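You operate a simulated robot arm through the tools that you are given. There is no shell and no other tool. Be economical: measure what you need, move in short steps, check, and stop when the job is done.

You run a simulated two-armed robot. Do the job below in one go: nothing can be reset, and whatever is moved stays where it is left.

JOB
Pick up the grease jar from the trolley top with one hand, pass it to the other hand and put it on the trial bench top. Set down upright: grease jar.

It is judged by the outcome, as a careful person would: the job done as asked, and still so three seconds after it is handed in. It fails if anything else is knocked over, pushed out of place, dropped, spilled or broken.

ROBOT AND FRAMES
Two 7-joint arms with two-finger parallel grippers on one trunk, on a base that drives. Base frame: it is fixed to the floor where the robot stands at the start and does not move with it; the origin is under the middle of the robot, x ahead of it, y to its left, z up. Units: m, rad, N and s.
The left shoulder is at the start at [0.07, 0.177, 1.063], the right one opposite. With the tool pointing down near the work surface each hand reaches from about 0.24 to 0.72 m from the robot's upright axis, wherever it stands, measured 20 degrees to its own side. Places, roughly: trial bench top [-3.3, -0.7, 0.9]. Payload 3.43 kg a hand.
Tool frame (each hand has its own): the origin (TCP) lies between the finger pads and is the grasp point; the fingertips stand 0.03 m ahead of it; z points along the fingers, y is the line along which they close. Largest opening 0.094 m; finger width 0.028, thickness 0.01; the body of the gripper, 0.05 by 0.096 m, starts 0.055 m behind the TCP.
Orientation is that of the tool frame in the base frame, as a unit quaternion [w, x, y, z]. With the fingers straight down and closing along the base's y, the tool's x points along the base's -x, its y along +y and its z along -z.

CONTROLS
- The arms move only by the tool servo_tool. It takes "left_increments", "right_increments" or both (then of equal length, played together; a hand with none holds still); each is a list of rows, each a list of 6 numbers: the shift along the base's x, y, z in m, then the turn, a rotation vector about the base's x, y, z in rad. In form: [[tx, ty, tz, ax, ay, az], ...]. A call has 1 to 10 rows; each row shifts and turns the commanded pose from where the row before left it. "left_gripper" and "right_gripper" are, for a hand that has rows, the finger opening in m, from 0 to 0.094, set as the call begins (left out, the last holds). Rows are played at 5 a second. More than 0.05 m and 0.15 rad between two rows, or a gripper value outside its range, and nothing of the call is played. Where a pose cannot be reached the arm comes as near as it can. A force on the tool above 40 N (or 10 N above the force at the start of the call, whichever is more), or a blocked arm, ends the call early, and 0.2 s more pass. The fingers move at their own pace (about 0.153 m/s each) and stop on an object; they squeeze with about 34 N. The grip force told is the motor's: it shows also when the fingers shut on nothing. Time passes only in rows, and 0.2 s behind the last, so rows that do not move let the fingers close. It gives the time, the measured TCP pose, the force on the tool (base axes), the opening and the grip force at its end, in the units of the frame above (readings bear some noise), with the torque about the TCP (base axes, N m) and any sound that the robot's microphone picked up.
- Cameras (640 x 400 px; columns grow to the right, rows downward): "scene" is now at [0.1329, -0.0181, 1.3701]; the picture's right is [-0.21, -0.98, 0.00], its down [-0.65, 0.14, -0.74] and it looks along [0.73, -0.16, -0.67] (base axes); focal length 249 px, centre (320, 200). "left" rides on the left gripper at [0.076, -0.014, -0.102] in its tool frame; the picture's right is [0.18, 0.98, 0.00], its down [-0.75, 0.14, -0.64] and it looks along [-0.63, 0.12, 0.77] (tool axes); focal length 243 px, centre (320, 200). "right" rides on the right gripper at [0.076, 0.014, -0.103] in its tool frame; the picture's right is [-0.18, 0.98, 0.00], its down [-0.75, -0.14, -0.64] and it looks along [-0.63, -0.12, 0.77] (tool axes); focal length 243 px, centre (320, 200). There is no depth. A picture from a camera that has moved, and an enlarged one, comes with that camera's place and axes in the base frame and with its lens.
- get_image(camera): a new picture of that camera. It takes no simulated time.
- move_column(by): slides the trunk up (or, below 0, down) by that many m; the arms and the scene camera ride with it, the base frame stays. It gives what a move gives, with no picture.
- base_move(legs): drives the robot by 1 to 6 legs, each [ahead, turn to the left] in m and rad, along the robot's own axes; the way and the turn of a leg run together, so that a leg with both is an arc; at most 1.5 m and 3.142 rad a leg. The arms and the cameras ride along, it lands a little off, and it stops where it bumps. It gives what a move gives.
- head_to(pan, tilt): turns the head with the scene camera to pan (to the left, within 1.501 rad either way) and tilt (down, from -0.506 to 1.204), counted from straight ahead of the robot. It gives what a move gives.
- inspect(camera, box): a new picture of the part [left, top, right, bottom] of that camera's present view, enlarged. It takes no simulated time.
- finish_job(): hands the job in; it is judged then, once.

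Go step by step. Nothing tells you exact positions but the pictures and the camera data: compare them with the known pose of the tool, close in by small moves and look again before you grip or let go. The budget is 120 turns and 92 pictures, counting those below and the enlarged ones. Unless the task says otherwise, let go and move clear before handing in, and close with one line.

The tools are called after "Emit:" by a JSON object that holds its "method" and its "body". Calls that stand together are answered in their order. servo_tool: Moves the arms, as the interface text tells. Its arguments: {"type":"object","properties":{"left_increments":{"type":"array"},"left_gripper":{"type":"number"},"right_increments":{"type":"array"},"right_gripper":{"type":"number"}},"required":[]} The other tools are called the same way: move_column (by) slides the trunk up or down; base_move (legs) drives the base; head_to (pan, tilt) turns the head that bears the scene camera; get_image (camera) takes a picture; inspect (camera, box) takes an enlarged picture of a part of a camera's view; finish_job () hands the job in.

At the start:

```text
time: 0.0
left_tcp_pos: [0.5586, 0.0574, 0.9557]
left_tcp_rot: [0.0, 0.0, 1.0, -0.001]
left_force: [0.6, 0.3, -0.5]
left_ft_torque: [0.0, -0.02, -0.02]
left_gripper_width: 0.094
left_gripper_force: 0.1
right_tcp_pos: [0.3823, -0.3057, 0.9503]
right_tcp_rot: [0.001, 0.001, 1.0, 0.0]
right_force: [0.1, 0.6, 0.2]
right_ft_torque: [0.0, 0.01, -0.03]
right_gripper_width: 0.094
right_gripper_force: 0.1
trunk travel left (down, up): [-0.643, 0.197]
robot x, y, heading: [0.0047, 0.0002, -0.005]
head pan, tilt: [-0.215, 0.731]
```

scene: 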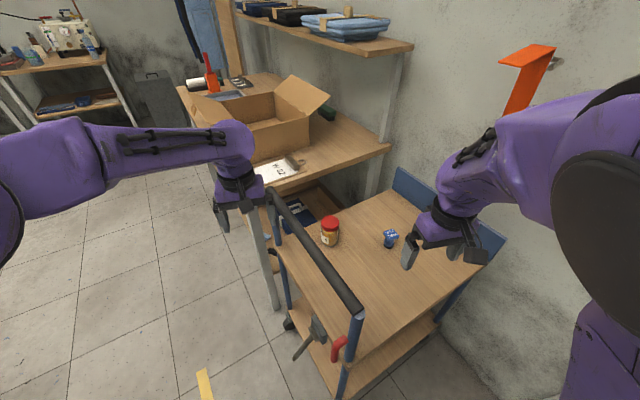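
right: 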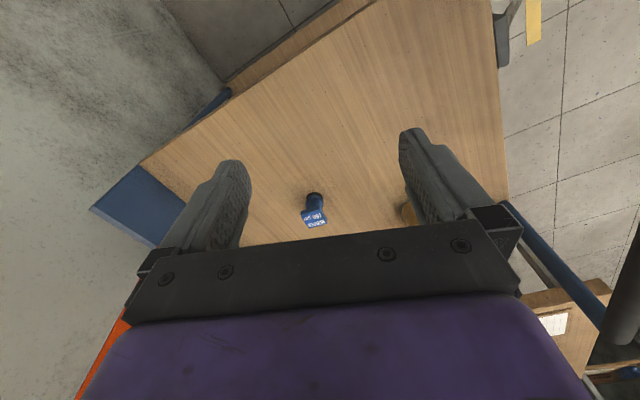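
left: 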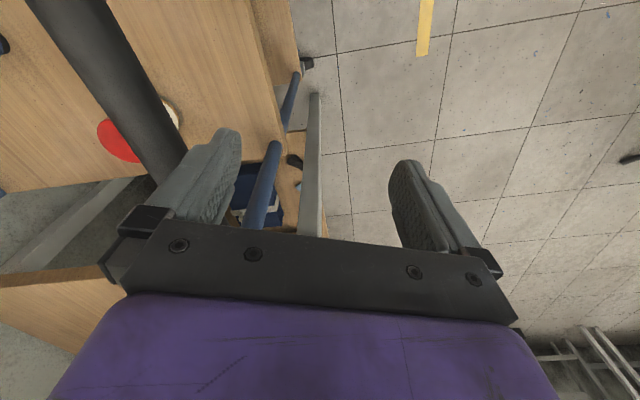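

The trolley ahead holds a red-lidded jar and a small blue object. I'll look closer to identify the jar, and also check from the right-hand camera.

Emit:
{"method": "inspect", "body": {"camera": "scene", "box": [260, 180, 420, 280]}}

Emit:
{"method": "inspect", "body": {"camera": "scene", "box": [0, 0, 160, 100]}}

```text
4.00 times, centred on (340, 230) of scene
camera zoom: at [0.1329, -0.0181, 1.3701], right [-0.21, -0.98, 0.0], down [-0.65, 0.14, -0.74], along [0.73, -0.16, -0.67], focal length 998 px, centre (240, 80)
```

zoom: 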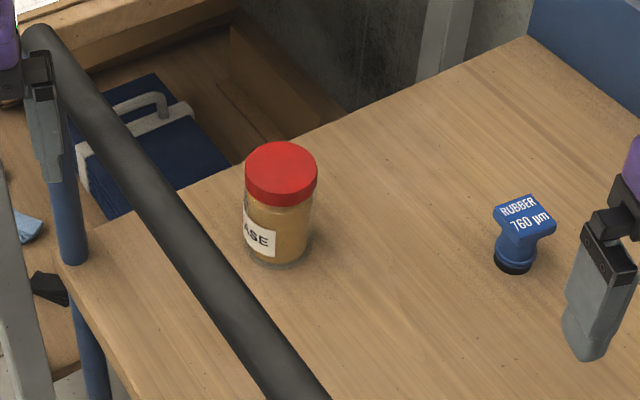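

```text
4.00 times, centred on (80, 50) of scene
camera zoom: at [0.1329, -0.0181, 1.3701], right [-0.21, -0.98, 0.0], down [-0.65, 0.14, -0.74], along [0.73, -0.16, -0.67], focal length 998 px, centre (1280, 800)
```

zoom: 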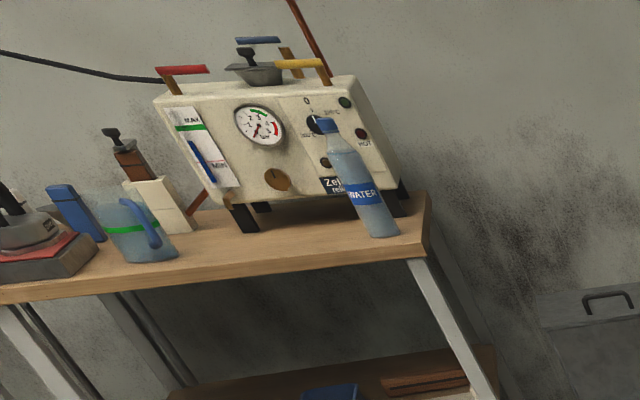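

The red-lidded jar labelled "...ASE" is the grease jar. I take it to be near (0.66, -0.17), with its top at about z 0.80. I'll bring the open right hand towards it at the present safe height and look.

Emit:
{"method": "servo_tool", "body": {"right_increments": [[0.045, 0.026, 0, 0, 0, 0], [0.045, 0.026, 0, 0, 0, 0], [0.045, 0.026, 0, 0, 0, 0], [0.045, 0.026, 0, 0, 0, 0], [0.045, 0.026, 0, 0, 0, 0], [0, 0, 0, 0, 0, 0]], "right_gripper": 0.094}}

Emit:
{"method": "get_image", "body": {"camera": "right"}}

Emit:
{"method": "get_image", "body": {"camera": "scene"}}

```text
refused: row 1 steps farther than a row can; nothing moved
```

```text
86 pictures are left
camera right: at [0.3053, -0.2922, 1.0526], right [0.19, 0.98, 0.0], down [0.75, -0.14, 0.64], along [0.63, -0.12, -0.77], focal length 243 px, centre (320, 200)
```

right: 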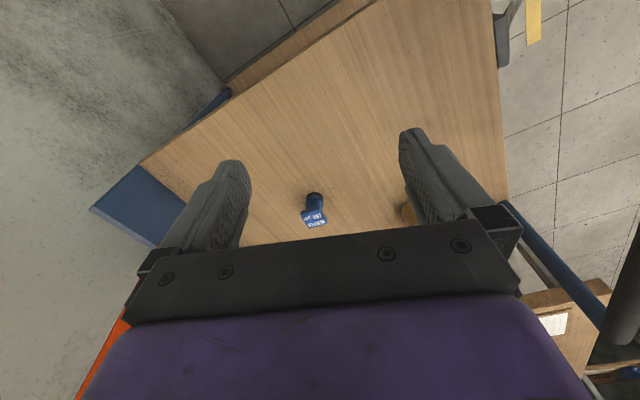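

```text
85 pictures are left
camera scene: at [0.1329, -0.0181, 1.3701], right [-0.21, -0.98, 0.0], down [-0.65, 0.14, -0.74], along [0.73, -0.16, -0.67], focal length 249 px, centre (320, 200)
```

scene: 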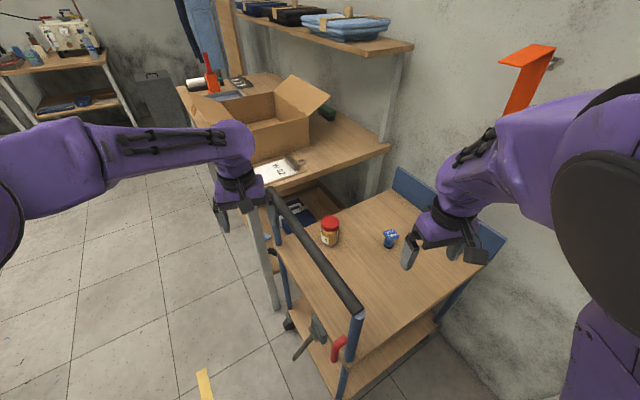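

The step was just too long, so I'll use shorter rows.

Emit:
{"method": "servo_tool", "body": {"right_increments": [[0.038, 0.022, 0, 0, 0, 0], [0.038, 0.022, 0, 0, 0, 0], [0.038, 0.022, 0, 0, 0, 0], [0.038, 0.022, 0, 0, 0, 0], [0.038, 0.022, 0, 0, 0, 0], [0.038, 0.022, 0, 0, 0, 0], [0, 0, 0, 0, 0, 0]], "right_gripper": 0.094}}

Emit:
{"method": "get_image", "body": {"camera": "right"}}

Emit:
{"method": "get_image", "body": {"camera": "scene"}}

```text
time: 1.6
left_tcp_pos: [0.5577, 0.0567, 0.957]
left_tcp_rot: [0.0, 0.0, 1.0, 0.0]
left_force: [-0.3, -0.7, 0.2]
left_ft_torque: [0.01, 0.0, 0.02]
left_gripper_width: 0.0941
left_gripper_force: 0.1
right_tcp_pos: [0.6094, -0.1724, 0.9474]
right_tcp_rot: [0.002, 0.001, 1.0, 0.0]
right_force: [0.7, -0.9, 0.6]
right_ft_torque: [0.01, -0.03, -0.03]
right_gripper_width: 0.0942
right_gripper_force: 0.0
trunk travel left (down, up): [-0.643, 0.197]
robot x, y, heading: [-0.0012, 0.0011, 0.001]
head pan, tilt: [-0.215, 0.731]
```

```text
84 pictures are left
camera right: at [0.5318, -0.1601, 1.0501], right [0.19, 0.98, 0.0], down [0.75, -0.14, 0.64], along [0.63, -0.12, -0.76], focal length 243 px, centre (320, 200)
```

right: 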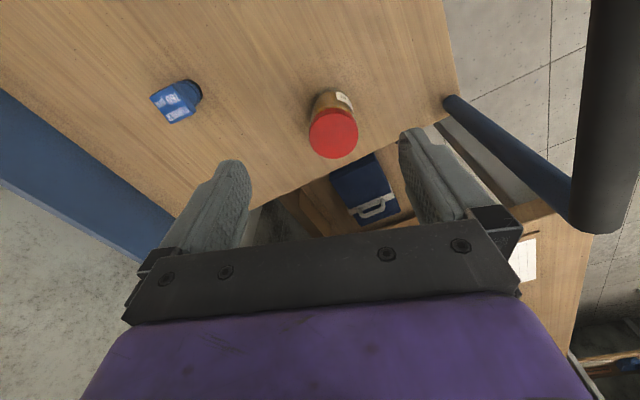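

```text
83 pictures are left
camera scene: at [0.1317, -0.0184, 1.3703], right [-0.21, -0.98, 0.0], down [-0.65, 0.14, -0.74], along [0.73, -0.16, -0.67], focal length 249 px, centre (320, 200)
```

scene: 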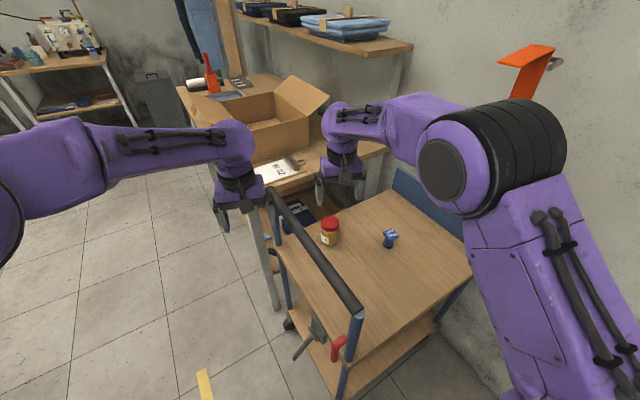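

The lid is centred near y -0.17 and slightly ahead. I'll move forward and part way down, then look again.

Emit:
{"method": "servo_tool", "body": {"right_increments": [[0.02, 0.002, -0.02, 0, 0, 0], [0.02, 0.002, -0.02, 0, 0, 0], [0, 0, -0.02, 0, 0, 0], [0, 0, 0, 0, 0, 0]]}}

Emit:
{"method": "get_image", "body": {"camera": "right"}}

Emit:
{"method": "inspect", "body": {"camera": "scene", "box": [260, 170, 420, 270]}}

```text
time: 2.6
left_tcp_pos: [0.5572, 0.0575, 0.956]
left_tcp_rot: [0.0, -0.001, 1.0, 0.0]
left_force: [-0.2, 0.0, 0.6]
left_ft_torque: [0.03, 0.03, -0.01]
left_gripper_width: 0.0939
left_gripper_force: 0.0
right_tcp_pos: [0.6485, -0.1701, 0.89]
right_tcp_rot: [0.001, 0.001, 1.0, 0.0]
right_force: [0.6, -0.2, -0.2]
right_ft_torque: [0.02, -0.02, 0.02]
right_gripper_width: 0.0937
right_gripper_force: 0.1
trunk travel left (down, up): [-0.643, 0.197]
robot x, y, heading: [0.0003, -0.0006, 0.004]
head pan, tilt: [-0.215, 0.731]
```

```text
82 pictures are left
camera right: at [0.5724, -0.1575, 0.9932], right [0.19, 0.98, 0.0], down [0.75, -0.14, 0.64], along [0.63, -0.12, -0.77], focal length 243 px, centre (320, 200)
```

right: 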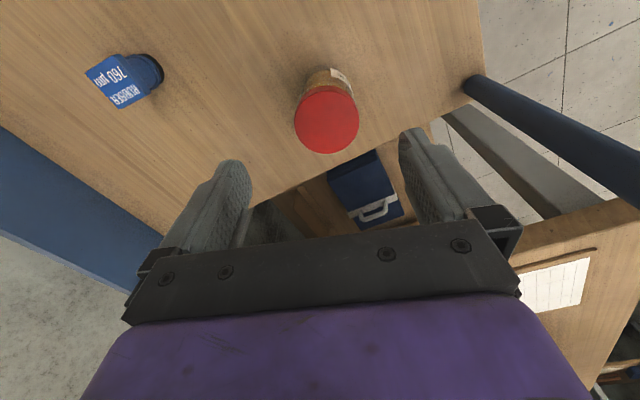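

```text
4.00 times, centred on (340, 220) of scene
camera zoom: at [0.1331, -0.0181, 1.3701], right [-0.21, -0.98, 0.0], down [-0.65, 0.14, -0.74], along [0.73, -0.16, -0.67], focal length 998 px, centre (240, 120)
```

zoom: 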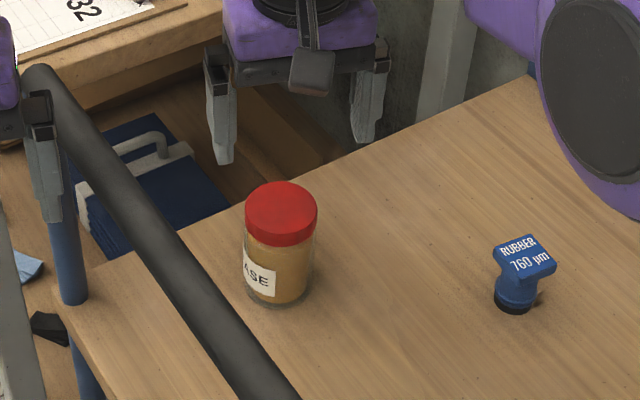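

The jar's axis is at about (0.654, -0.168) and its top at z 0.79, diameter about 0.057. I'll turn the right hand 90° about the vertical so it closes along x, which leaves the left side free for the other hand to grip.

Emit:
{"method": "servo_tool", "body": {"right_increments": [[0, 0, 0.01, 0, 0, 0.15], [0, 0, 0.01, 0, 0, 0.15], [0, 0, 0.01, 0, 0, 0.15], [0, 0, 0.01, 0, 0, 0.15], [0, 0, 0, 0, 0, 0.15], [0, 0, 0, 0, 0, 0.15], [0, 0, 0, 0, 0, 0.15], [0, 0, 0, 0, 0, 0.15], [0, 0, 0, 0, 0, 0.15], [0.003, 0.002, 0, 0, 0, 0.15]]}}

Emit:
{"method": "servo_tool", "body": {"right_increments": [[0.002, 0, 0, 0, 0, 0.071], [0, 0, 0, 0, 0, 0]]}}

Emit:
{"method": "get_image", "body": {"camera": "right"}}

Emit:
{"method": "get_image", "body": {"camera": "scene"}}

```text
time: 4.8
left_tcp_pos: [0.5575, 0.0577, 0.9559]
left_tcp_rot: [0.0, 0.0, 1.0, 0.0]
left_force: [-0.1, 0.6, -0.3]
left_ft_torque: [-0.01, 0.0, 0.02]
left_gripper_width: 0.094
left_gripper_force: 0.0
right_tcp_pos: [0.6539, -0.1679, 0.9302]
right_tcp_rot: [0.0, -0.682, 0.731, 0.001]
right_force: [0.2, 0.2, 0.0]
right_ft_torque: [0.02, 0.0, -0.02]
right_gripper_width: 0.0943
right_gripper_force: 0.1
trunk travel left (down, up): [-0.643, 0.197]
robot x, y, heading: [-0.0019, 0.0041, 0.002]
head pan, tilt: [-0.215, 0.731]
```

```text
time: 5.4
left_tcp_pos: [0.5559, 0.0578, 0.9566]
left_tcp_rot: [0.0, 0.001, 1.0, 0.0]
left_force: [0.6, -0.2, -0.5]
left_ft_torque: [0.01, 0.02, -0.01]
left_gripper_width: 0.0941
left_gripper_force: 0.1
right_tcp_pos: [0.6548, -0.168, 0.9306]
right_tcp_rot: [0.0, -0.706, 0.708, 0.001]
right_force: [-0.3, -0.4, 0.0]
right_ft_torque: [0.0, -0.01, 0.02]
right_gripper_width: 0.0942
right_gripper_force: 0.0
trunk travel left (down, up): [-0.643, 0.197]
robot x, y, heading: [0.0022, -0.0006, -0.0]
head pan, tilt: [-0.215, 0.731]
```

```text
80 pictures are left
camera right: at [0.6411, -0.2451, 1.0327], right [-0.98, 0.18, 0.0], down [0.14, 0.75, 0.64], along [0.12, 0.63, -0.77], focal length 243 px, centre (320, 200)
```

right: 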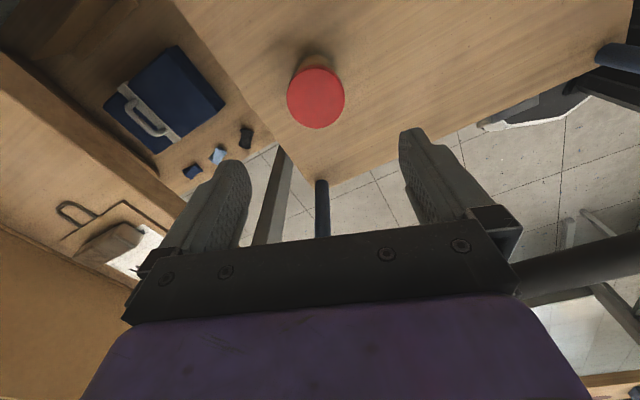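

```text
79 pictures are left
camera scene: at [0.1329, -0.0181, 1.3701], right [-0.21, -0.98, 0.0], down [-0.65, 0.14, -0.74], along [0.73, -0.16, -0.67], focal length 249 px, centre (320, 200)
```

scene: 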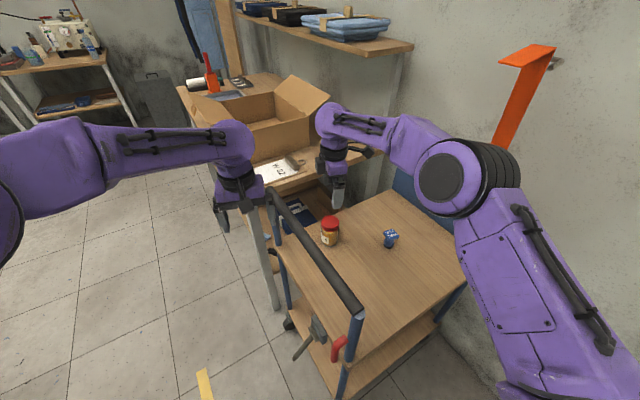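

The estimates agree on a jar axis at about (0.657, -0.170). I'll descend to just around the lid and check.

Emit:
{"method": "servo_tool", "body": {"right_increments": [[0.002, -0.002, -0.03, 0, 0, 0], [0, 0, -0.03, 0, 0, 0], [0, 0, -0.03, 0, 0, 0], [0, 0, -0.015, 0, 0, 0], [0, 0, 0, 0, 0, 0]]}}

Emit:
{"method": "get_image", "body": {"camera": "right"}}

Emit:
{"method": "inspect", "body": {"camera": "scene", "box": [260, 170, 420, 270]}}

```text
time: 6.6
left_tcp_pos: [0.5571, 0.057, 0.9555]
left_tcp_rot: [0.001, 0.0, 1.0, 0.0]
left_force: [-0.3, 0.0, 0.6]
left_ft_torque: [0.02, 0.01, 0.01]
left_gripper_width: 0.094
left_gripper_force: 0.1
right_tcp_pos: [0.6562, -0.1701, 0.8245]
right_tcp_rot: [0.001, -0.707, 0.708, 0.0]
right_force: [0.3, -0.1, 0.4]
right_ft_torque: [-0.01, -0.03, -0.04]
right_gripper_width: 0.0941
right_gripper_force: 0.1
trunk travel left (down, up): [-0.643, 0.197]
robot x, y, heading: [0.0021, -0.0008, -0.001]
head pan, tilt: [-0.215, 0.731]
```

```text
78 pictures are left
camera right: at [0.6418, -0.2478, 0.9267], right [-0.98, 0.19, 0.0], down [0.14, 0.75, 0.64], along [0.12, 0.63, -0.77], focal length 243 px, centre (320, 200)
```

right: 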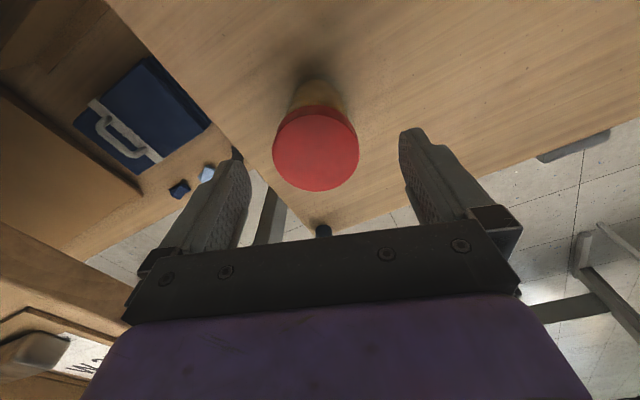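

```text
4.00 times, centred on (340, 220) of scene
camera zoom: at [0.1327, -0.018, 1.3702], right [-0.21, -0.98, 0.0], down [-0.65, 0.14, -0.74], along [0.73, -0.16, -0.67], focal length 998 px, centre (240, 120)
```

zoom: 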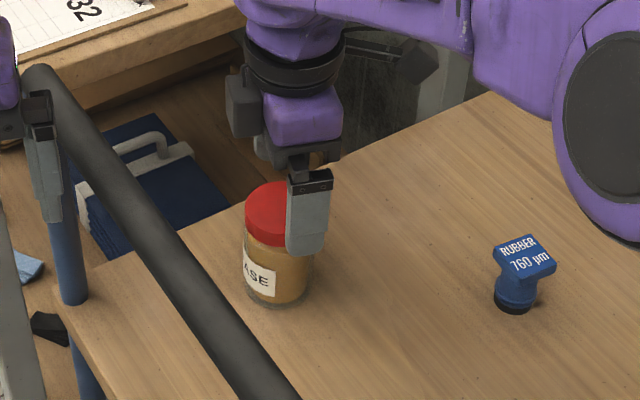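

The fingers straddle the lid with room on both sides. I'll go down to z ≈ 0.78 and close.

Emit:
{"method": "servo_tool", "body": {"right_increments": [[0.001, -0.001, -0.02, 0, 0, 0], [0, 0, -0.015, 0, 0, 0], [0, 0, -0.01, 0, 0, 0], [0, 0, 0, 0, 0, 0]]}}

Emit:
{"method": "get_image", "body": {"camera": "right"}}

Emit:
{"method": "inspect", "body": {"camera": "scene", "box": [260, 170, 420, 270]}}

```text
time: 7.6
left_tcp_pos: [0.5576, 0.0583, 0.9551]
left_tcp_rot: [0.0, 0.0, 1.0, -0.001]
left_force: [-0.1, -0.6, 0.1]
left_ft_torque: [-0.02, 0.01, 0.02]
left_gripper_width: 0.094
left_gripper_force: 0.0
right_tcp_pos: [0.6576, -0.1706, 0.7794]
right_tcp_rot: [0.001, -0.707, 0.707, 0.001]
right_force: [0.4, -0.2, -0.2]
right_ft_torque: [0.01, 0.02, 0.0]
right_gripper_width: 0.0941
right_gripper_force: 0.0
trunk travel left (down, up): [-0.643, 0.197]
robot x, y, heading: [-0.0037, 0.0032, -0.0]
head pan, tilt: [-0.215, 0.731]
```

```text
76 pictures are left
camera right: at [0.6431, -0.2477, 0.8818], right [-0.98, 0.19, 0.0], down [0.14, 0.75, 0.64], along [0.12, 0.63, -0.77], focal length 243 px, centre (320, 200)
```

right: 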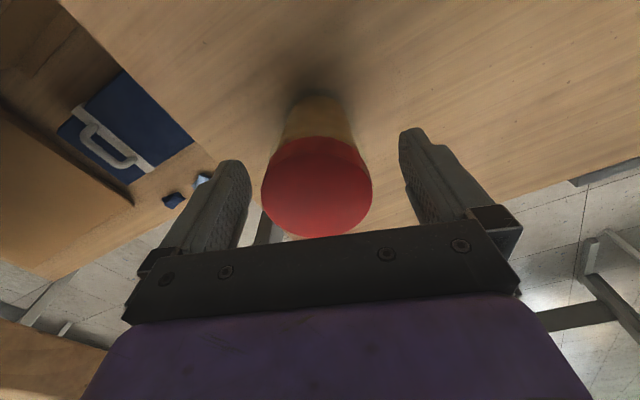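

```text
4.00 times, centred on (340, 220) of scene
camera zoom: at [0.1329, -0.0181, 1.3701], right [-0.21, -0.98, 0.0], down [-0.65, 0.14, -0.74], along [0.73, -0.16, -0.67], focal length 998 px, centre (240, 120)
```

zoom: 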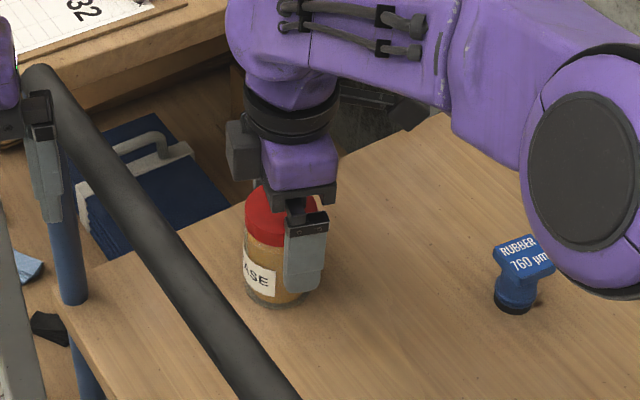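

The lid is centred between the fingers and its top looks nearer z 0.775. I'll go 8 mm lower and close.

Emit:
{"method": "servo_tool", "body": {"right_increments": [[0.002, 0.001, -0.008, 0, 0, 0], [0, 0, 0, 0, 0, 0]]}}

Emit:
{"method": "servo_tool", "body": {"right_increments": [[0, 0, 0, 0, 0, 0], [0, 0, 0, 0, 0, 0], [0, 0, 0, 0, 0, 0]], "right_gripper": 0.0}}

Emit:
{"method": "get_image", "body": {"camera": "right"}}

```text
time: 8.2
left_tcp_pos: [0.5573, 0.0582, 0.9563]
left_tcp_rot: [0.0, 0.0, 1.0, -0.001]
left_force: [-1.2, 0.2, 0.2]
left_ft_torque: [0.02, 0.0, 0.02]
left_gripper_width: 0.0941
left_gripper_force: 0.1
right_tcp_pos: [0.6587, -0.1693, 0.7726]
right_tcp_rot: [0.001, -0.706, 0.708, 0.0]
right_force: [-0.3, 0.3, -1.2]
right_ft_torque: [-0.03, -0.03, -0.01]
right_gripper_width: 0.094
right_gripper_force: 0.0
trunk travel left (down, up): [-0.643, 0.197]
robot x, y, heading: [-0.0007, -0.0004, 0.002]
head pan, tilt: [-0.215, 0.731]
```

```text
time: 9.0
left_tcp_pos: [0.5582, 0.0583, 0.9569]
left_tcp_rot: [0.0, 0.001, 1.0, 0.001]
left_force: [0.3, -0.6, -0.2]
left_ft_torque: [-0.01, 0.0, 0.02]
left_gripper_width: 0.0939
left_gripper_force: 0.0
right_tcp_pos: [0.6595, -0.1686, 0.7712]
right_tcp_rot: [0.001, -0.707, 0.708, 0.0]
right_force: [2.2, -0.1, 1.6]
right_ft_torque: [0.01, -0.06, 0.0]
right_gripper_width: 0.0592
right_gripper_force: 34.2
trunk travel left (down, up): [-0.643, 0.197]
robot x, y, heading: [0.0003, -0.0026, 0.004]
head pan, tilt: [-0.215, 0.731]
```

```text
74 pictures are left
camera right: at [0.6445, -0.2467, 0.8741], right [-0.98, 0.19, 0.0], down [0.14, 0.75, 0.64], along [0.12, 0.63, -0.77], focal length 243 px, centre (320, 200)
```

right: 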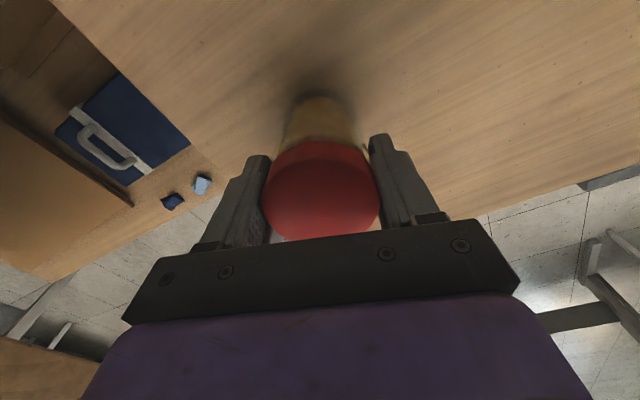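

Gripped at a 0.059 width. I'll lift it a little straight up and check that it comes whole.

Emit:
{"method": "servo_tool", "body": {"right_increments": [[0, 0, 0.01, 0, 0, 0], [0, 0, 0.02, 0, 0, 0], [0, 0, 0.02, 0, 0, 0], [0, 0, 0, 0, 0, 0]]}}

Emit:
{"method": "inspect", "body": {"camera": "scene", "box": [260, 170, 420, 270]}}

```text
time: 10.0
left_tcp_pos: [0.5583, 0.0585, 0.9552]
left_tcp_rot: [0.0, 0.0, 1.0, 0.0]
left_force: [0.8, -0.5, 0.6]
left_ft_torque: [0.01, 0.01, -0.01]
left_gripper_width: 0.0939
left_gripper_force: 0.0
right_tcp_pos: [0.6604, -0.1698, 0.8224]
right_tcp_rot: [0.001, -0.706, 0.708, 0.001]
right_force: [-0.2, -0.2, -2.5]
right_ft_torque: [-0.01, 0.02, -0.05]
right_gripper_width: 0.0591
right_gripper_force: 34.2
trunk travel left (down, up): [-0.643, 0.197]
robot x, y, heading: [0.0006, -0.001, 0.001]
head pan, tilt: [-0.215, 0.731]
```

```text
4.00 times, centred on (340, 220) of scene
camera zoom: at [0.1337, -0.0183, 1.37], right [-0.21, -0.98, 0.0], down [-0.65, 0.14, -0.74], along [0.73, -0.16, -0.67], focal length 998 px, centre (240, 120)
```

zoom: 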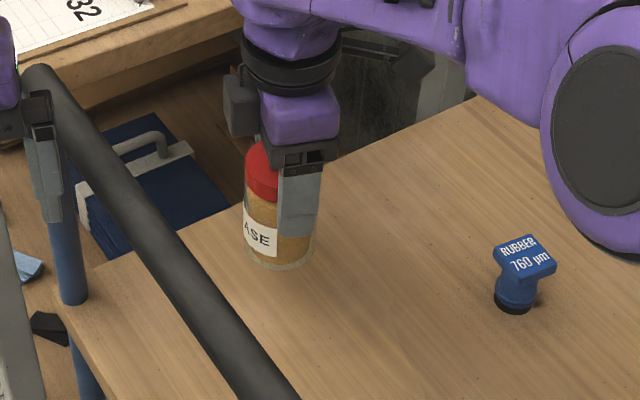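

The whole jar lifts, about 0.25 kg. I'll raise the trunk, which is also needed for the 0.9 m bench, then lift the hand further to clear the rail.

Emit:
{"method": "move_column", "body": {"by": 0.17}}

Emit:
{"method": "servo_tool", "body": {"right_increments": [[0, 0, 0.03, 0, 0, 0], [0, 0, 0.03, 0, 0, 0], [0, 0, 0.03, 0, 0, 0], [0, 0, 0, 0, 0, 0]]}}

Emit:
{"method": "get_image", "body": {"camera": "scene"}}

```text
time: 11.9
left_tcp_pos: [0.5583, 0.0576, 1.1258]
left_tcp_rot: [-0.001, -0.001, 1.0, 0.0]
left_force: [0.1, 0.9, 0.4]
left_ft_torque: [0.01, -0.03, -0.02]
left_gripper_width: 0.0941
left_gripper_force: 0.1
right_tcp_pos: [0.6599, -0.17, 0.992]
right_tcp_rot: [0.001, -0.707, 0.707, 0.001]
right_force: [-0.1, 0.5, -1.9]
right_ft_torque: [-0.03, -0.01, -0.03]
right_gripper_width: 0.0591
right_gripper_force: 34.2
trunk travel left (down, up): [-0.813, 0.027]
robot x, y, heading: [0.0016, 0.0022, -0.003]
head pan, tilt: [-0.215, 0.731]
```

```text
time: 12.9
left_tcp_pos: [0.5587, 0.0578, 1.1252]
left_tcp_rot: [0.0, 0.0, 1.0, 0.0]
left_force: [-0.2, -0.7, -0.1]
left_ft_torque: [0.01, 0.0, 0.0]
left_gripper_width: 0.0944
left_gripper_force: 0.0
right_tcp_pos: [0.6606, -0.1702, 1.0815]
right_tcp_rot: [0.001, -0.706, 0.708, 0.001]
right_force: [-0.4, 0.3, -2.3]
right_ft_torque: [-0.03, 0.0, 0.03]
right_gripper_width: 0.0592
right_gripper_force: 34.3
trunk travel left (down, up): [-0.813, 0.027]
robot x, y, heading: [-0.0011, 0.0024, -0.002]
head pan, tilt: [-0.215, 0.731]
```

```text
72 pictures are left
camera scene: at [0.1337, -0.0183, 1.5401], right [-0.21, -0.98, 0.0], down [-0.65, 0.14, -0.74], along [0.73, -0.16, -0.67], focal length 249 px, centre (320, 200)
```

scene: 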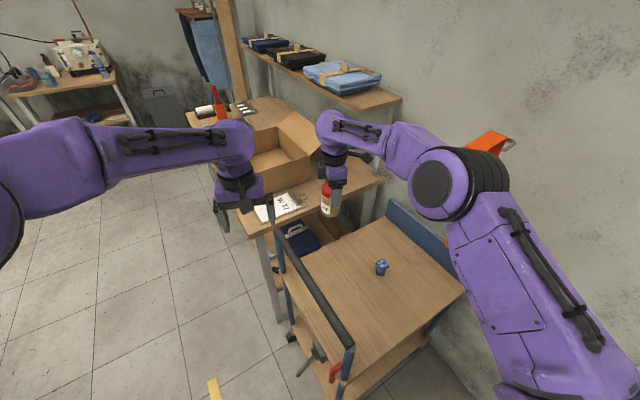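

The jar is high and clear. I'll draw both hands in toward the body, then look around the room.

Emit:
{"method": "servo_tool", "body": {"left_increments": [[-0.03, 0.02, 0, 0, 0, 0], [-0.03, 0.02, 0, 0, 0, 0], [-0.03, 0.02, 0, 0, 0, 0], [-0.03, 0.02, 0, 0, 0, 0], [-0.01, 0.02, 0, 0, 0, 0], [0, 0, 0, 0, 0, 0]], "right_increments": [[-0.04, 0, 0, 0, 0, 0], [-0.04, 0, 0, 0, 0, 0], [-0.04, 0, 0, 0, 0, 0], [-0.04, 0, 0, 0, 0, 0], [-0.04, 0, 0, 0, 0, 0], [0, 0, 0, 0, 0, 0]]}}

Emit:
{"method": "get_image", "body": {"camera": "scene"}}

Emit:
{"method": "head_to", "body": {"pan": 1.5, "tilt": 0.5}}

Emit:
{"method": "get_image", "body": {"camera": "scene"}}

Emit:
{"method": "head_to", "body": {"pan": -1.5, "tilt": 0.5}}

Emit:
{"method": "get_image", "body": {"camera": "scene"}}

```text
time: 14.3
left_tcp_pos: [0.4305, 0.1572, 1.1242]
left_tcp_rot: [-0.001, 0.0, 1.0, 0.0]
left_force: [0.5, -0.6, 0.2]
left_ft_torque: [-0.01, 0.04, -0.02]
left_gripper_width: 0.0939
left_gripper_force: 0.0
right_tcp_pos: [0.4634, -0.1704, 1.0823]
right_tcp_rot: [0.0, -0.707, 0.708, 0.001]
right_force: [-0.6, 0.7, -2.5]
right_ft_torque: [0.0, 0.07, 0.0]
right_gripper_width: 0.0591
right_gripper_force: 34.7
trunk travel left (down, up): [-0.813, 0.027]
robot x, y, heading: [-0.0022, 0.005, -0.003]
head pan, tilt: [-0.215, 0.731]
```

```text
71 pictures are left
camera scene: at [0.1356, -0.0187, 1.5398], right [-0.21, -0.98, 0.0], down [-0.65, 0.14, -0.74], along [0.73, -0.16, -0.67], focal length 249 px, centre (320, 200)
```

scene: 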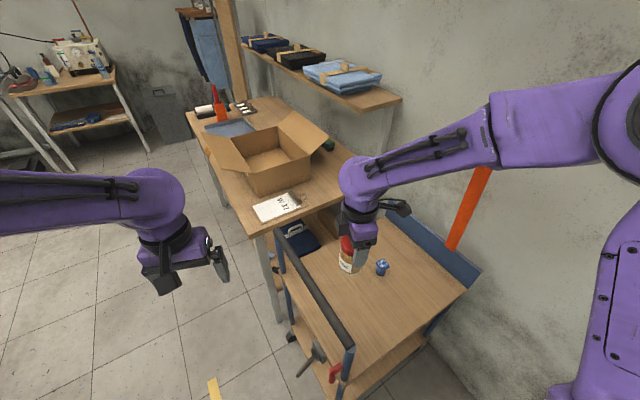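

```text
time: 16.1
left_tcp_pos: [0.4293, 0.1583, 1.125]
left_tcp_rot: [0.0, 0.0, 1.0, 0.0]
left_force: [-0.6, 0.1, 0.9]
left_ft_torque: [-0.02, 0.03, 0.02]
left_gripper_width: 0.0937
left_gripper_force: 0.1
right_tcp_pos: [0.4611, -0.1706, 1.0833]
right_tcp_rot: [0.0, -0.706, 0.708, 0.001]
right_force: [0.0, 0.8, -2.3]
right_ft_torque: [-0.02, -0.02, 0.02]
right_gripper_width: 0.059
right_gripper_force: 33.9
trunk travel left (down, up): [-0.813, 0.027]
robot x, y, heading: [-0.002, 0.0035, 0.0]
head pan, tilt: [1.499, 0.499]
```

```text
70 pictures are left
camera scene: at [0.0583, 0.0904, 1.5605], right [1.0, -0.07, 0.0], down [-0.03, -0.48, -0.88], along [0.06, 0.88, -0.48], focal length 249 px, centre (320, 200)
```

scene: 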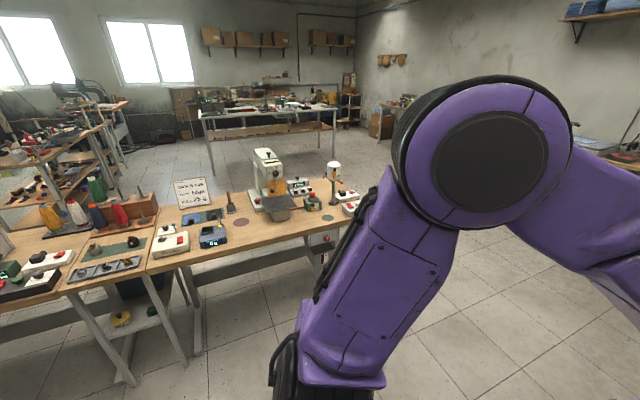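

```text
time: 18.7
left_tcp_pos: [0.4282, 0.1585, 1.1248]
left_tcp_rot: [0.0, 0.0, 1.0, 0.0]
left_force: [0.0, 0.3, -0.1]
left_ft_torque: [-0.04, 0.01, -0.03]
left_gripper_width: 0.0938
left_gripper_force: 0.2
right_tcp_pos: [0.4624, -0.1701, 1.0828]
right_tcp_rot: [0.001, -0.707, 0.707, 0.0]
right_force: [-0.1, -0.1, -2.3]
right_ft_torque: [-0.02, -0.04, 0.0]
right_gripper_width: 0.0588
right_gripper_force: 33.9
trunk travel left (down, up): [-0.813, 0.027]
robot x, y, heading: [-0.0008, 0.003, -0.002]
head pan, tilt: [-1.499, 0.499]
```

```text
69 pictures are left
camera scene: at [0.0581, -0.0911, 1.5605], right [-1.0, -0.07, 0.0], down [-0.03, 0.48, -0.88], along [0.06, -0.88, -0.48], focal length 249 px, centre (320, 200)
```

scene: 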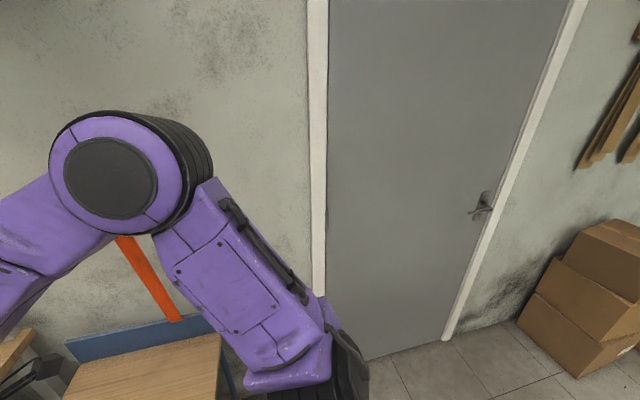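

Benches stand to the left (y > 1.2) and a wall and door to the right (y ≈ -1.2). I'll back off the trolley a little and make the hand-over in free space.

Emit:
{"method": "base_move", "body": {"legs": [[-0.4, 0]]}}

Emit:
{"method": "head_to", "body": {"pan": 0.0, "tilt": 0.75}}

Emit:
{"method": "get_image", "body": {"camera": "scene"}}

```text
time: 21.1
left_tcp_pos: [0.0314, 0.158, 1.1252]
left_tcp_rot: [0.0, -0.002, 1.0, -0.001]
left_force: [0.3, 0.4, 1.1]
left_ft_torque: [0.0, -0.03, 0.02]
left_gripper_width: 0.0938
left_gripper_force: 0.0
right_tcp_pos: [0.0639, -0.17, 1.0827]
right_tcp_rot: [0.001, 0.707, -0.707, -0.001]
right_force: [0.4, -0.1, -2.4]
right_ft_torque: [-0.03, -0.01, 0.0]
right_gripper_width: 0.059
right_gripper_force: 33.9
trunk travel left (down, up): [-0.813, 0.027]
robot x, y, heading: [-0.4004, -0.0007, 0.003]
head pan, tilt: [-1.499, 0.499]
```

```text
time: 22.8
left_tcp_pos: [0.0303, 0.158, 1.1246]
left_tcp_rot: [0.001, -0.002, 1.0, 0.0]
left_force: [-0.4, 0.3, 0.3]
left_ft_torque: [0.0, 0.03, 0.02]
left_gripper_width: 0.0939
left_gripper_force: 0.1
right_tcp_pos: [0.0639, -0.1706, 1.0834]
right_tcp_rot: [0.0, -0.707, 0.707, 0.001]
right_force: [0.5, -0.2, -2.3]
right_ft_torque: [0.0, -0.03, 0.03]
right_gripper_width: 0.0588
right_gripper_force: 34.4
trunk travel left (down, up): [-0.813, 0.027]
robot x, y, heading: [-0.3986, 0.0013, 0.004]
head pan, tilt: [0.0, 0.75]
```

```text
68 pictures are left
camera scene: at [-0.2641, -0.0006, 1.5385], right [0.0, -1.0, 0.0], down [-0.68, 0.0, -0.73], along [0.73, 0.0, -0.68], focal length 249 px, centre (320, 200)
```

scene: 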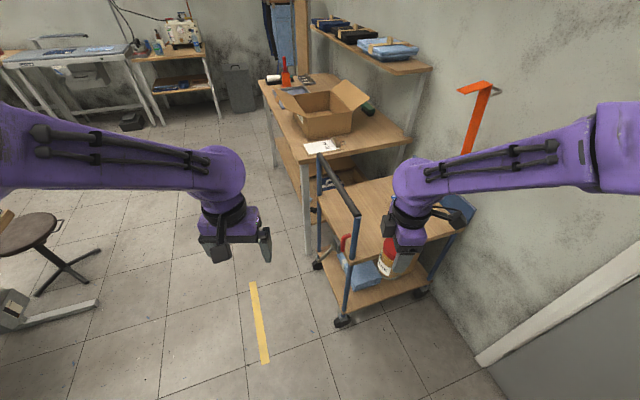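

The jar is held safely in free space. I'll turn the left hand so it points sideways to the right (15° below level, camera side up), ready to grip the lower part of the jar.

Emit:
{"method": "servo_tool", "body": {"left_increments": [[0, 0, 0, 0, 0, 0.15], [0, 0, 0, 0, 0, 0.15], [0, 0, 0, 0, 0, 0.15], [0, 0, 0, 0, 0, 0.15], [0, 0, 0, 0, 0, 0.15], [0, 0, 0, 0, 0, 0.15], [0, 0, 0, 0, 0, 0.15], [0, 0, 0, 0, 0, 0.15], [0, 0, 0, 0, 0, 0.15], [0, 0, 0, 0, 0, 0.15]]}}

Emit:
{"method": "servo_tool", "body": {"left_increments": [[0, 0, 0, 0, 0, 0.071], [0, 0, 0, -0.145, 0, 0], [0, 0, 0, -0.145, 0, 0], [0, 0, 0, -0.145, 0, 0], [0, 0, 0, -0.145, 0, 0], [0, 0, 0, 0, 0, 0]]}}

Emit:
{"method": "get_image", "body": {"camera": "scene"}}

```text
time: 24.9
left_tcp_pos: [0.0302, 0.158, 1.1257]
left_tcp_rot: [0.001, -0.684, 0.73, 0.0]
left_force: [-0.1, 0.4, -0.3]
left_ft_torque: [0.01, 0.02, -0.03]
left_gripper_width: 0.0942
left_gripper_force: 0.0
right_tcp_pos: [0.0642, -0.1716, 1.0845]
right_tcp_rot: [0.0, 0.707, -0.707, -0.001]
right_force: [-0.5, -0.1, -2.3]
right_ft_torque: [-0.01, 0.02, 0.02]
right_gripper_width: 0.059
right_gripper_force: 33.5
trunk travel left (down, up): [-0.813, 0.027]
robot x, y, heading: [-0.3973, 0.0006, 0.003]
head pan, tilt: [0.0, 0.75]
```

```text
time: 26.4
left_tcp_pos: [0.0305, 0.16, 1.1252]
left_tcp_rot: [0.202, 0.679, -0.676, 0.202]
left_force: [-0.5, 0.6, 0.6]
left_ft_torque: [0.05, 0.03, 0.01]
left_gripper_width: 0.0942
left_gripper_force: 0.1
right_tcp_pos: [0.0634, -0.1717, 1.0828]
right_tcp_rot: [0.0, 0.707, -0.707, -0.001]
right_force: [-1.0, 0.5, -2.7]
right_ft_torque: [-0.02, -0.02, 0.0]
right_gripper_width: 0.0588
right_gripper_force: 34.4
trunk travel left (down, up): [-0.813, 0.027]
robot x, y, heading: [-0.3936, 0.0001, 0.009]
head pan, tilt: [0.0, 0.75]
```

```text
67 pictures are left
camera scene: at [-0.2644, -0.0012, 1.5385], right [0.0, -1.0, 0.0], down [-0.68, 0.0, -0.73], along [0.73, 0.0, -0.68], focal length 249 px, centre (320, 200)
```

scene: 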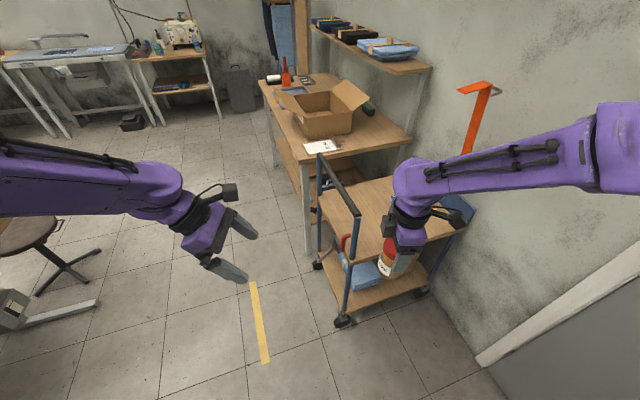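

Going well. I'll finish the tilt and lower the left hand to the jar's lower part, still well to the side.

Emit:
{"method": "servo_tool", "body": {"left_increments": [[0, 0, -0.02, -0.146, 0, 0], [0.01, 0, -0.02, -0.146, 0, 0], [0.01, 0, -0.02, -0.146, 0, 0], [0.01, 0, -0.02, -0.146, 0, 0], [0.004, 0, -0.014, -0.146, 0, 0], [0, 0, 0, 0, 0, 0]]}}

Emit:
{"method": "get_image", "body": {"camera": "scene"}}

Emit:
{"method": "get_image", "body": {"camera": "left"}}

```text
time: 27.8
left_tcp_pos: [0.0648, 0.157, 1.0322]
left_tcp_rot: [0.432, 0.561, -0.56, 0.431]
left_force: [-0.1, 1.6, -0.9]
left_ft_torque: [0.0, -0.01, 0.01]
left_gripper_width: 0.0939
left_gripper_force: 0.1
right_tcp_pos: [0.0628, -0.1709, 1.083]
right_tcp_rot: [-0.001, 0.708, -0.707, -0.002]
right_force: [0.0, -0.5, -2.0]
right_ft_torque: [-0.02, -0.01, 0.01]
right_gripper_width: 0.0591
right_gripper_force: 34.2
trunk travel left (down, up): [-0.813, 0.027]
robot x, y, heading: [-0.3976, 0.0007, 0.002]
head pan, tilt: [0.0, 0.75]
```

```text
66 pictures are left
camera scene: at [-0.265, -0.0016, 1.5386], right [0.0, -1.0, 0.0], down [-0.68, 0.0, -0.73], along [0.73, 0.0, -0.68], focal length 249 px, centre (320, 200)
```

scene: 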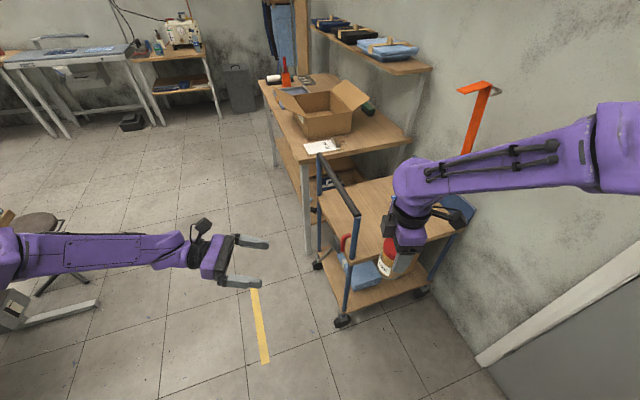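

```text
65 pictures are left
camera left: at [0.08, 0.2371, 1.1322], right [-0.98, -0.05, 0.18], down [-0.14, 0.81, -0.56], along [-0.12, -0.58, -0.81], focal length 243 px, centre (320, 200)
```

left: 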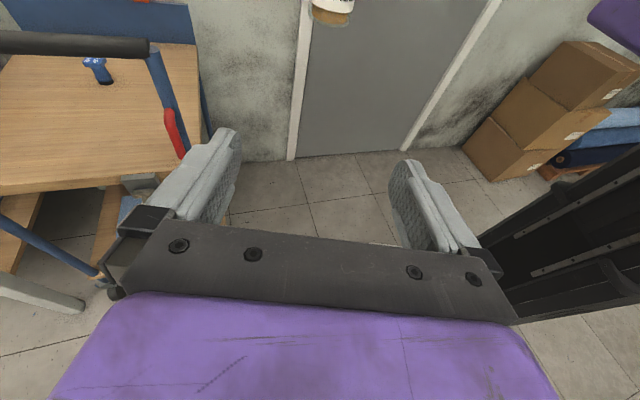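

The left hand is level with the jar's lower part. I'll slide it toward the jar, stopping just short.

Emit:
{"method": "servo_tool", "body": {"left_increments": [[0, -0.04, 0, 0, 0, 0], [0, -0.04, 0, 0, 0, 0], [0, -0.04, 0, 0, 0, 0], [0, -0.04, 0, 0, 0, 0], [0, -0.04, 0, 0, 0, 0], [0, -0.03, 0, 0, 0, 0], [0, 0, 0, 0, 0, 0]], "left_gripper": 0.094}}

Emit:
{"method": "get_image", "body": {"camera": "left"}}

Emit:
{"method": "inspect", "body": {"camera": "scene", "box": [280, 170, 480, 295]}}

Emit:
{"method": "get_image", "body": {"camera": "right"}}

```text
time: 29.4
left_tcp_pos: [0.063, -0.071, 1.0303]
left_tcp_rot: [0.431, 0.563, -0.559, 0.431]
left_force: [0.1, -0.4, -0.1]
left_ft_torque: [0.03, -0.04, -0.02]
left_gripper_width: 0.094
left_gripper_force: 0.1
right_tcp_pos: [0.0623, -0.1701, 1.0827]
right_tcp_rot: [-0.001, 0.708, -0.706, 0.0]
right_force: [-0.2, 0.2, -2.8]
right_ft_torque: [0.0, 0.0, 0.01]
right_gripper_width: 0.059
right_gripper_force: 34.2
trunk travel left (down, up): [-0.813, 0.027]
robot x, y, heading: [-0.3963, 0.0001, 0.003]
head pan, tilt: [0.0, 0.75]
```

```text
64 pictures are left
camera left: at [0.0789, 0.0081, 1.1305], right [-0.98, -0.05, 0.18], down [-0.14, 0.81, -0.56], along [-0.12, -0.58, -0.81], focal length 243 px, centre (320, 200)
```

left: 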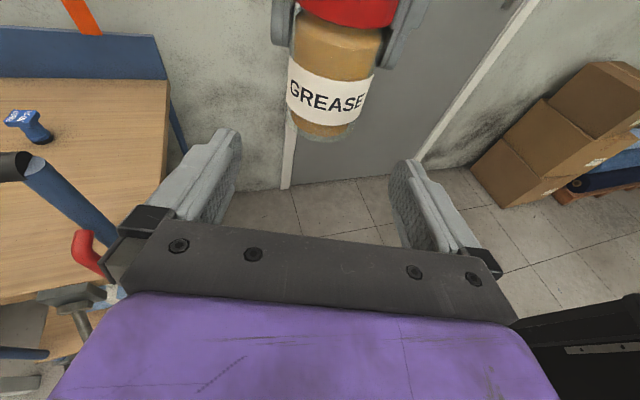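

```text
3.20 times, centred on (380, 232) of scene
camera zoom: at [-0.2644, 0.0001, 1.5385], right [0.0, -1.0, 0.0], down [-0.68, 0.0, -0.73], along [0.73, 0.0, -0.68], focal length 798 px, centre (128, 96)
```

zoom: 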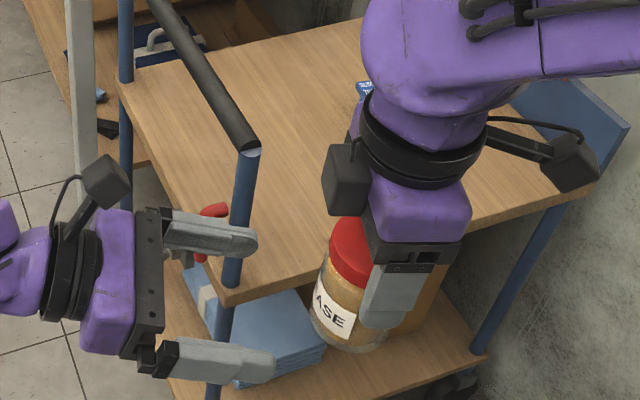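

```text
62 pictures are left
camera right: at [0.0488, -0.247, 1.1856], right [-0.98, 0.18, 0.0], down [0.14, 0.75, 0.64], along [0.12, 0.63, -0.77], focal length 243 px, centre (320, 200)
```

right: 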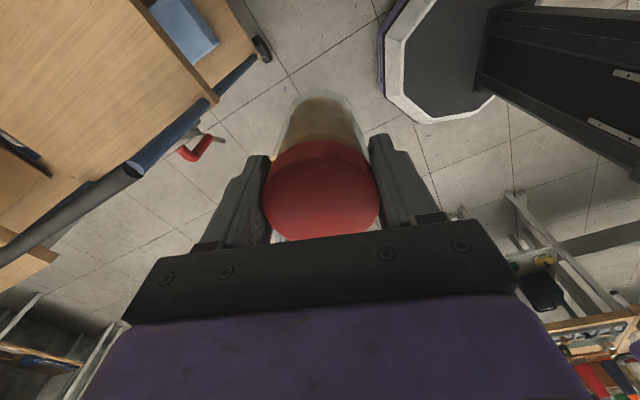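

The fingers line up with the jar. Before closing in, I want to see what protrudes from the left gripper (camera block, anything underneath), since it matters for both the hand-over and the set-down.

Emit:
{"method": "inspect", "body": {"camera": "scene", "box": [260, 210, 380, 310]}}

Emit:
{"method": "inspect", "body": {"camera": "scene", "box": [360, 170, 480, 270]}}

```text
4.00 times, centred on (320, 260) of scene
camera zoom: at [-0.2644, 0.0001, 1.5385], right [0.0, -1.0, 0.0], down [-0.68, 0.0, -0.73], along [0.73, 0.0, -0.68], focal length 998 px, centre (320, -40)
```

zoom: 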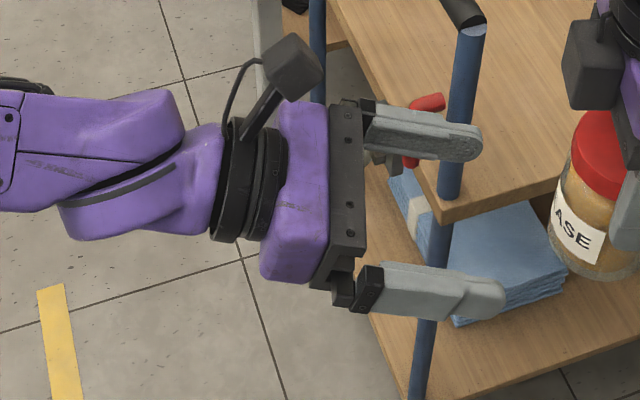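

```text
4.00 times, centred on (420, 220) of scene
camera zoom: at [-0.2644, 0.0001, 1.5385], right [0.0, -1.0, 0.0], down [-0.68, 0.0, -0.73], along [0.73, 0.0, -0.68], focal length 998 px, centre (-80, 120)
```

zoom: 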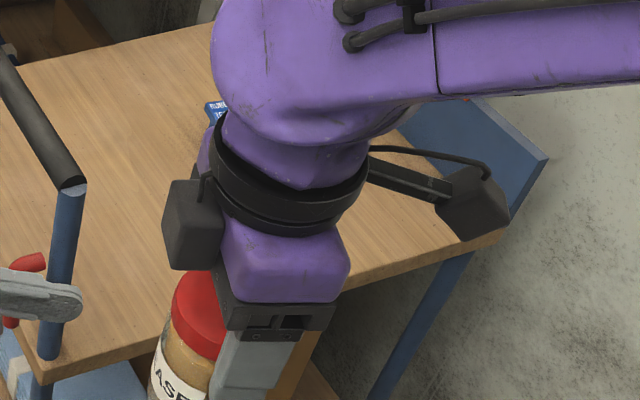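

There are camera blocks on stalks, and probably a box under the left wrist too, so I'll stop the left TCP about 1 cm short of the jar axis and re-check from the other camera later. Raising it 5 mm and sliding in slowly.

Emit:
{"method": "servo_tool", "body": {"left_increments": [[0, -0.015, 0.004, 0, 0, 0], [0, -0.015, 0, 0, 0, 0], [0, -0.015, 0, 0, 0, 0], [0, -0.015, 0, 0, 0, 0], [0, -0.015, 0, 0, 0, 0], [0, -0.013, 0, 0, 0, 0], [0, 0, 0, 0, 0, 0]]}}

Emit:
{"method": "get_image", "body": {"camera": "left"}}

Emit:
{"method": "inspect", "body": {"camera": "scene", "box": [320, 190, 480, 290]}}

```text
time: 30.9
left_tcp_pos: [0.0632, -0.1591, 1.0355]
left_tcp_rot: [0.431, 0.562, -0.56, 0.429]
left_force: [0.1, 0.4, 0.1]
left_ft_torque: [0.01, 0.02, 0.0]
left_gripper_width: 0.094
left_gripper_force: 0.1
right_tcp_pos: [0.0631, -0.1692, 1.0836]
right_tcp_rot: [0.0, 0.708, -0.706, 0.0]
right_force: [0.4, 1.0, -2.0]
right_ft_torque: [0.02, -0.04, -0.01]
right_gripper_width: 0.0593
right_gripper_force: 33.9
trunk travel left (down, up): [-0.813, 0.027]
robot x, y, heading: [-0.3988, 0.001, 0.005]
head pan, tilt: [0.0, 0.75]
```

```text
59 pictures are left
camera left: at [0.0784, -0.0804, 1.1359], right [-0.98, -0.05, 0.18], down [-0.14, 0.81, -0.56], along [-0.12, -0.58, -0.81], focal length 243 px, centre (320, 200)
```

left: 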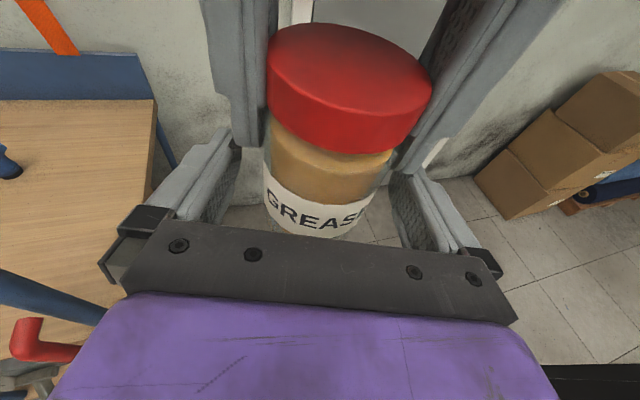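

```text
4.00 times, centred on (400, 240) of scene
camera zoom: at [-0.2643, -0.0003, 1.5385], right [0.0, -1.0, 0.0], down [-0.68, 0.0, -0.73], along [0.73, 0.0, -0.68], focal length 998 px, centre (0, 40)
```

zoom: 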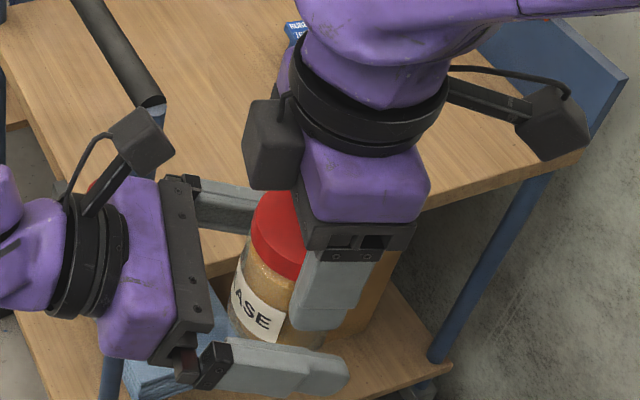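

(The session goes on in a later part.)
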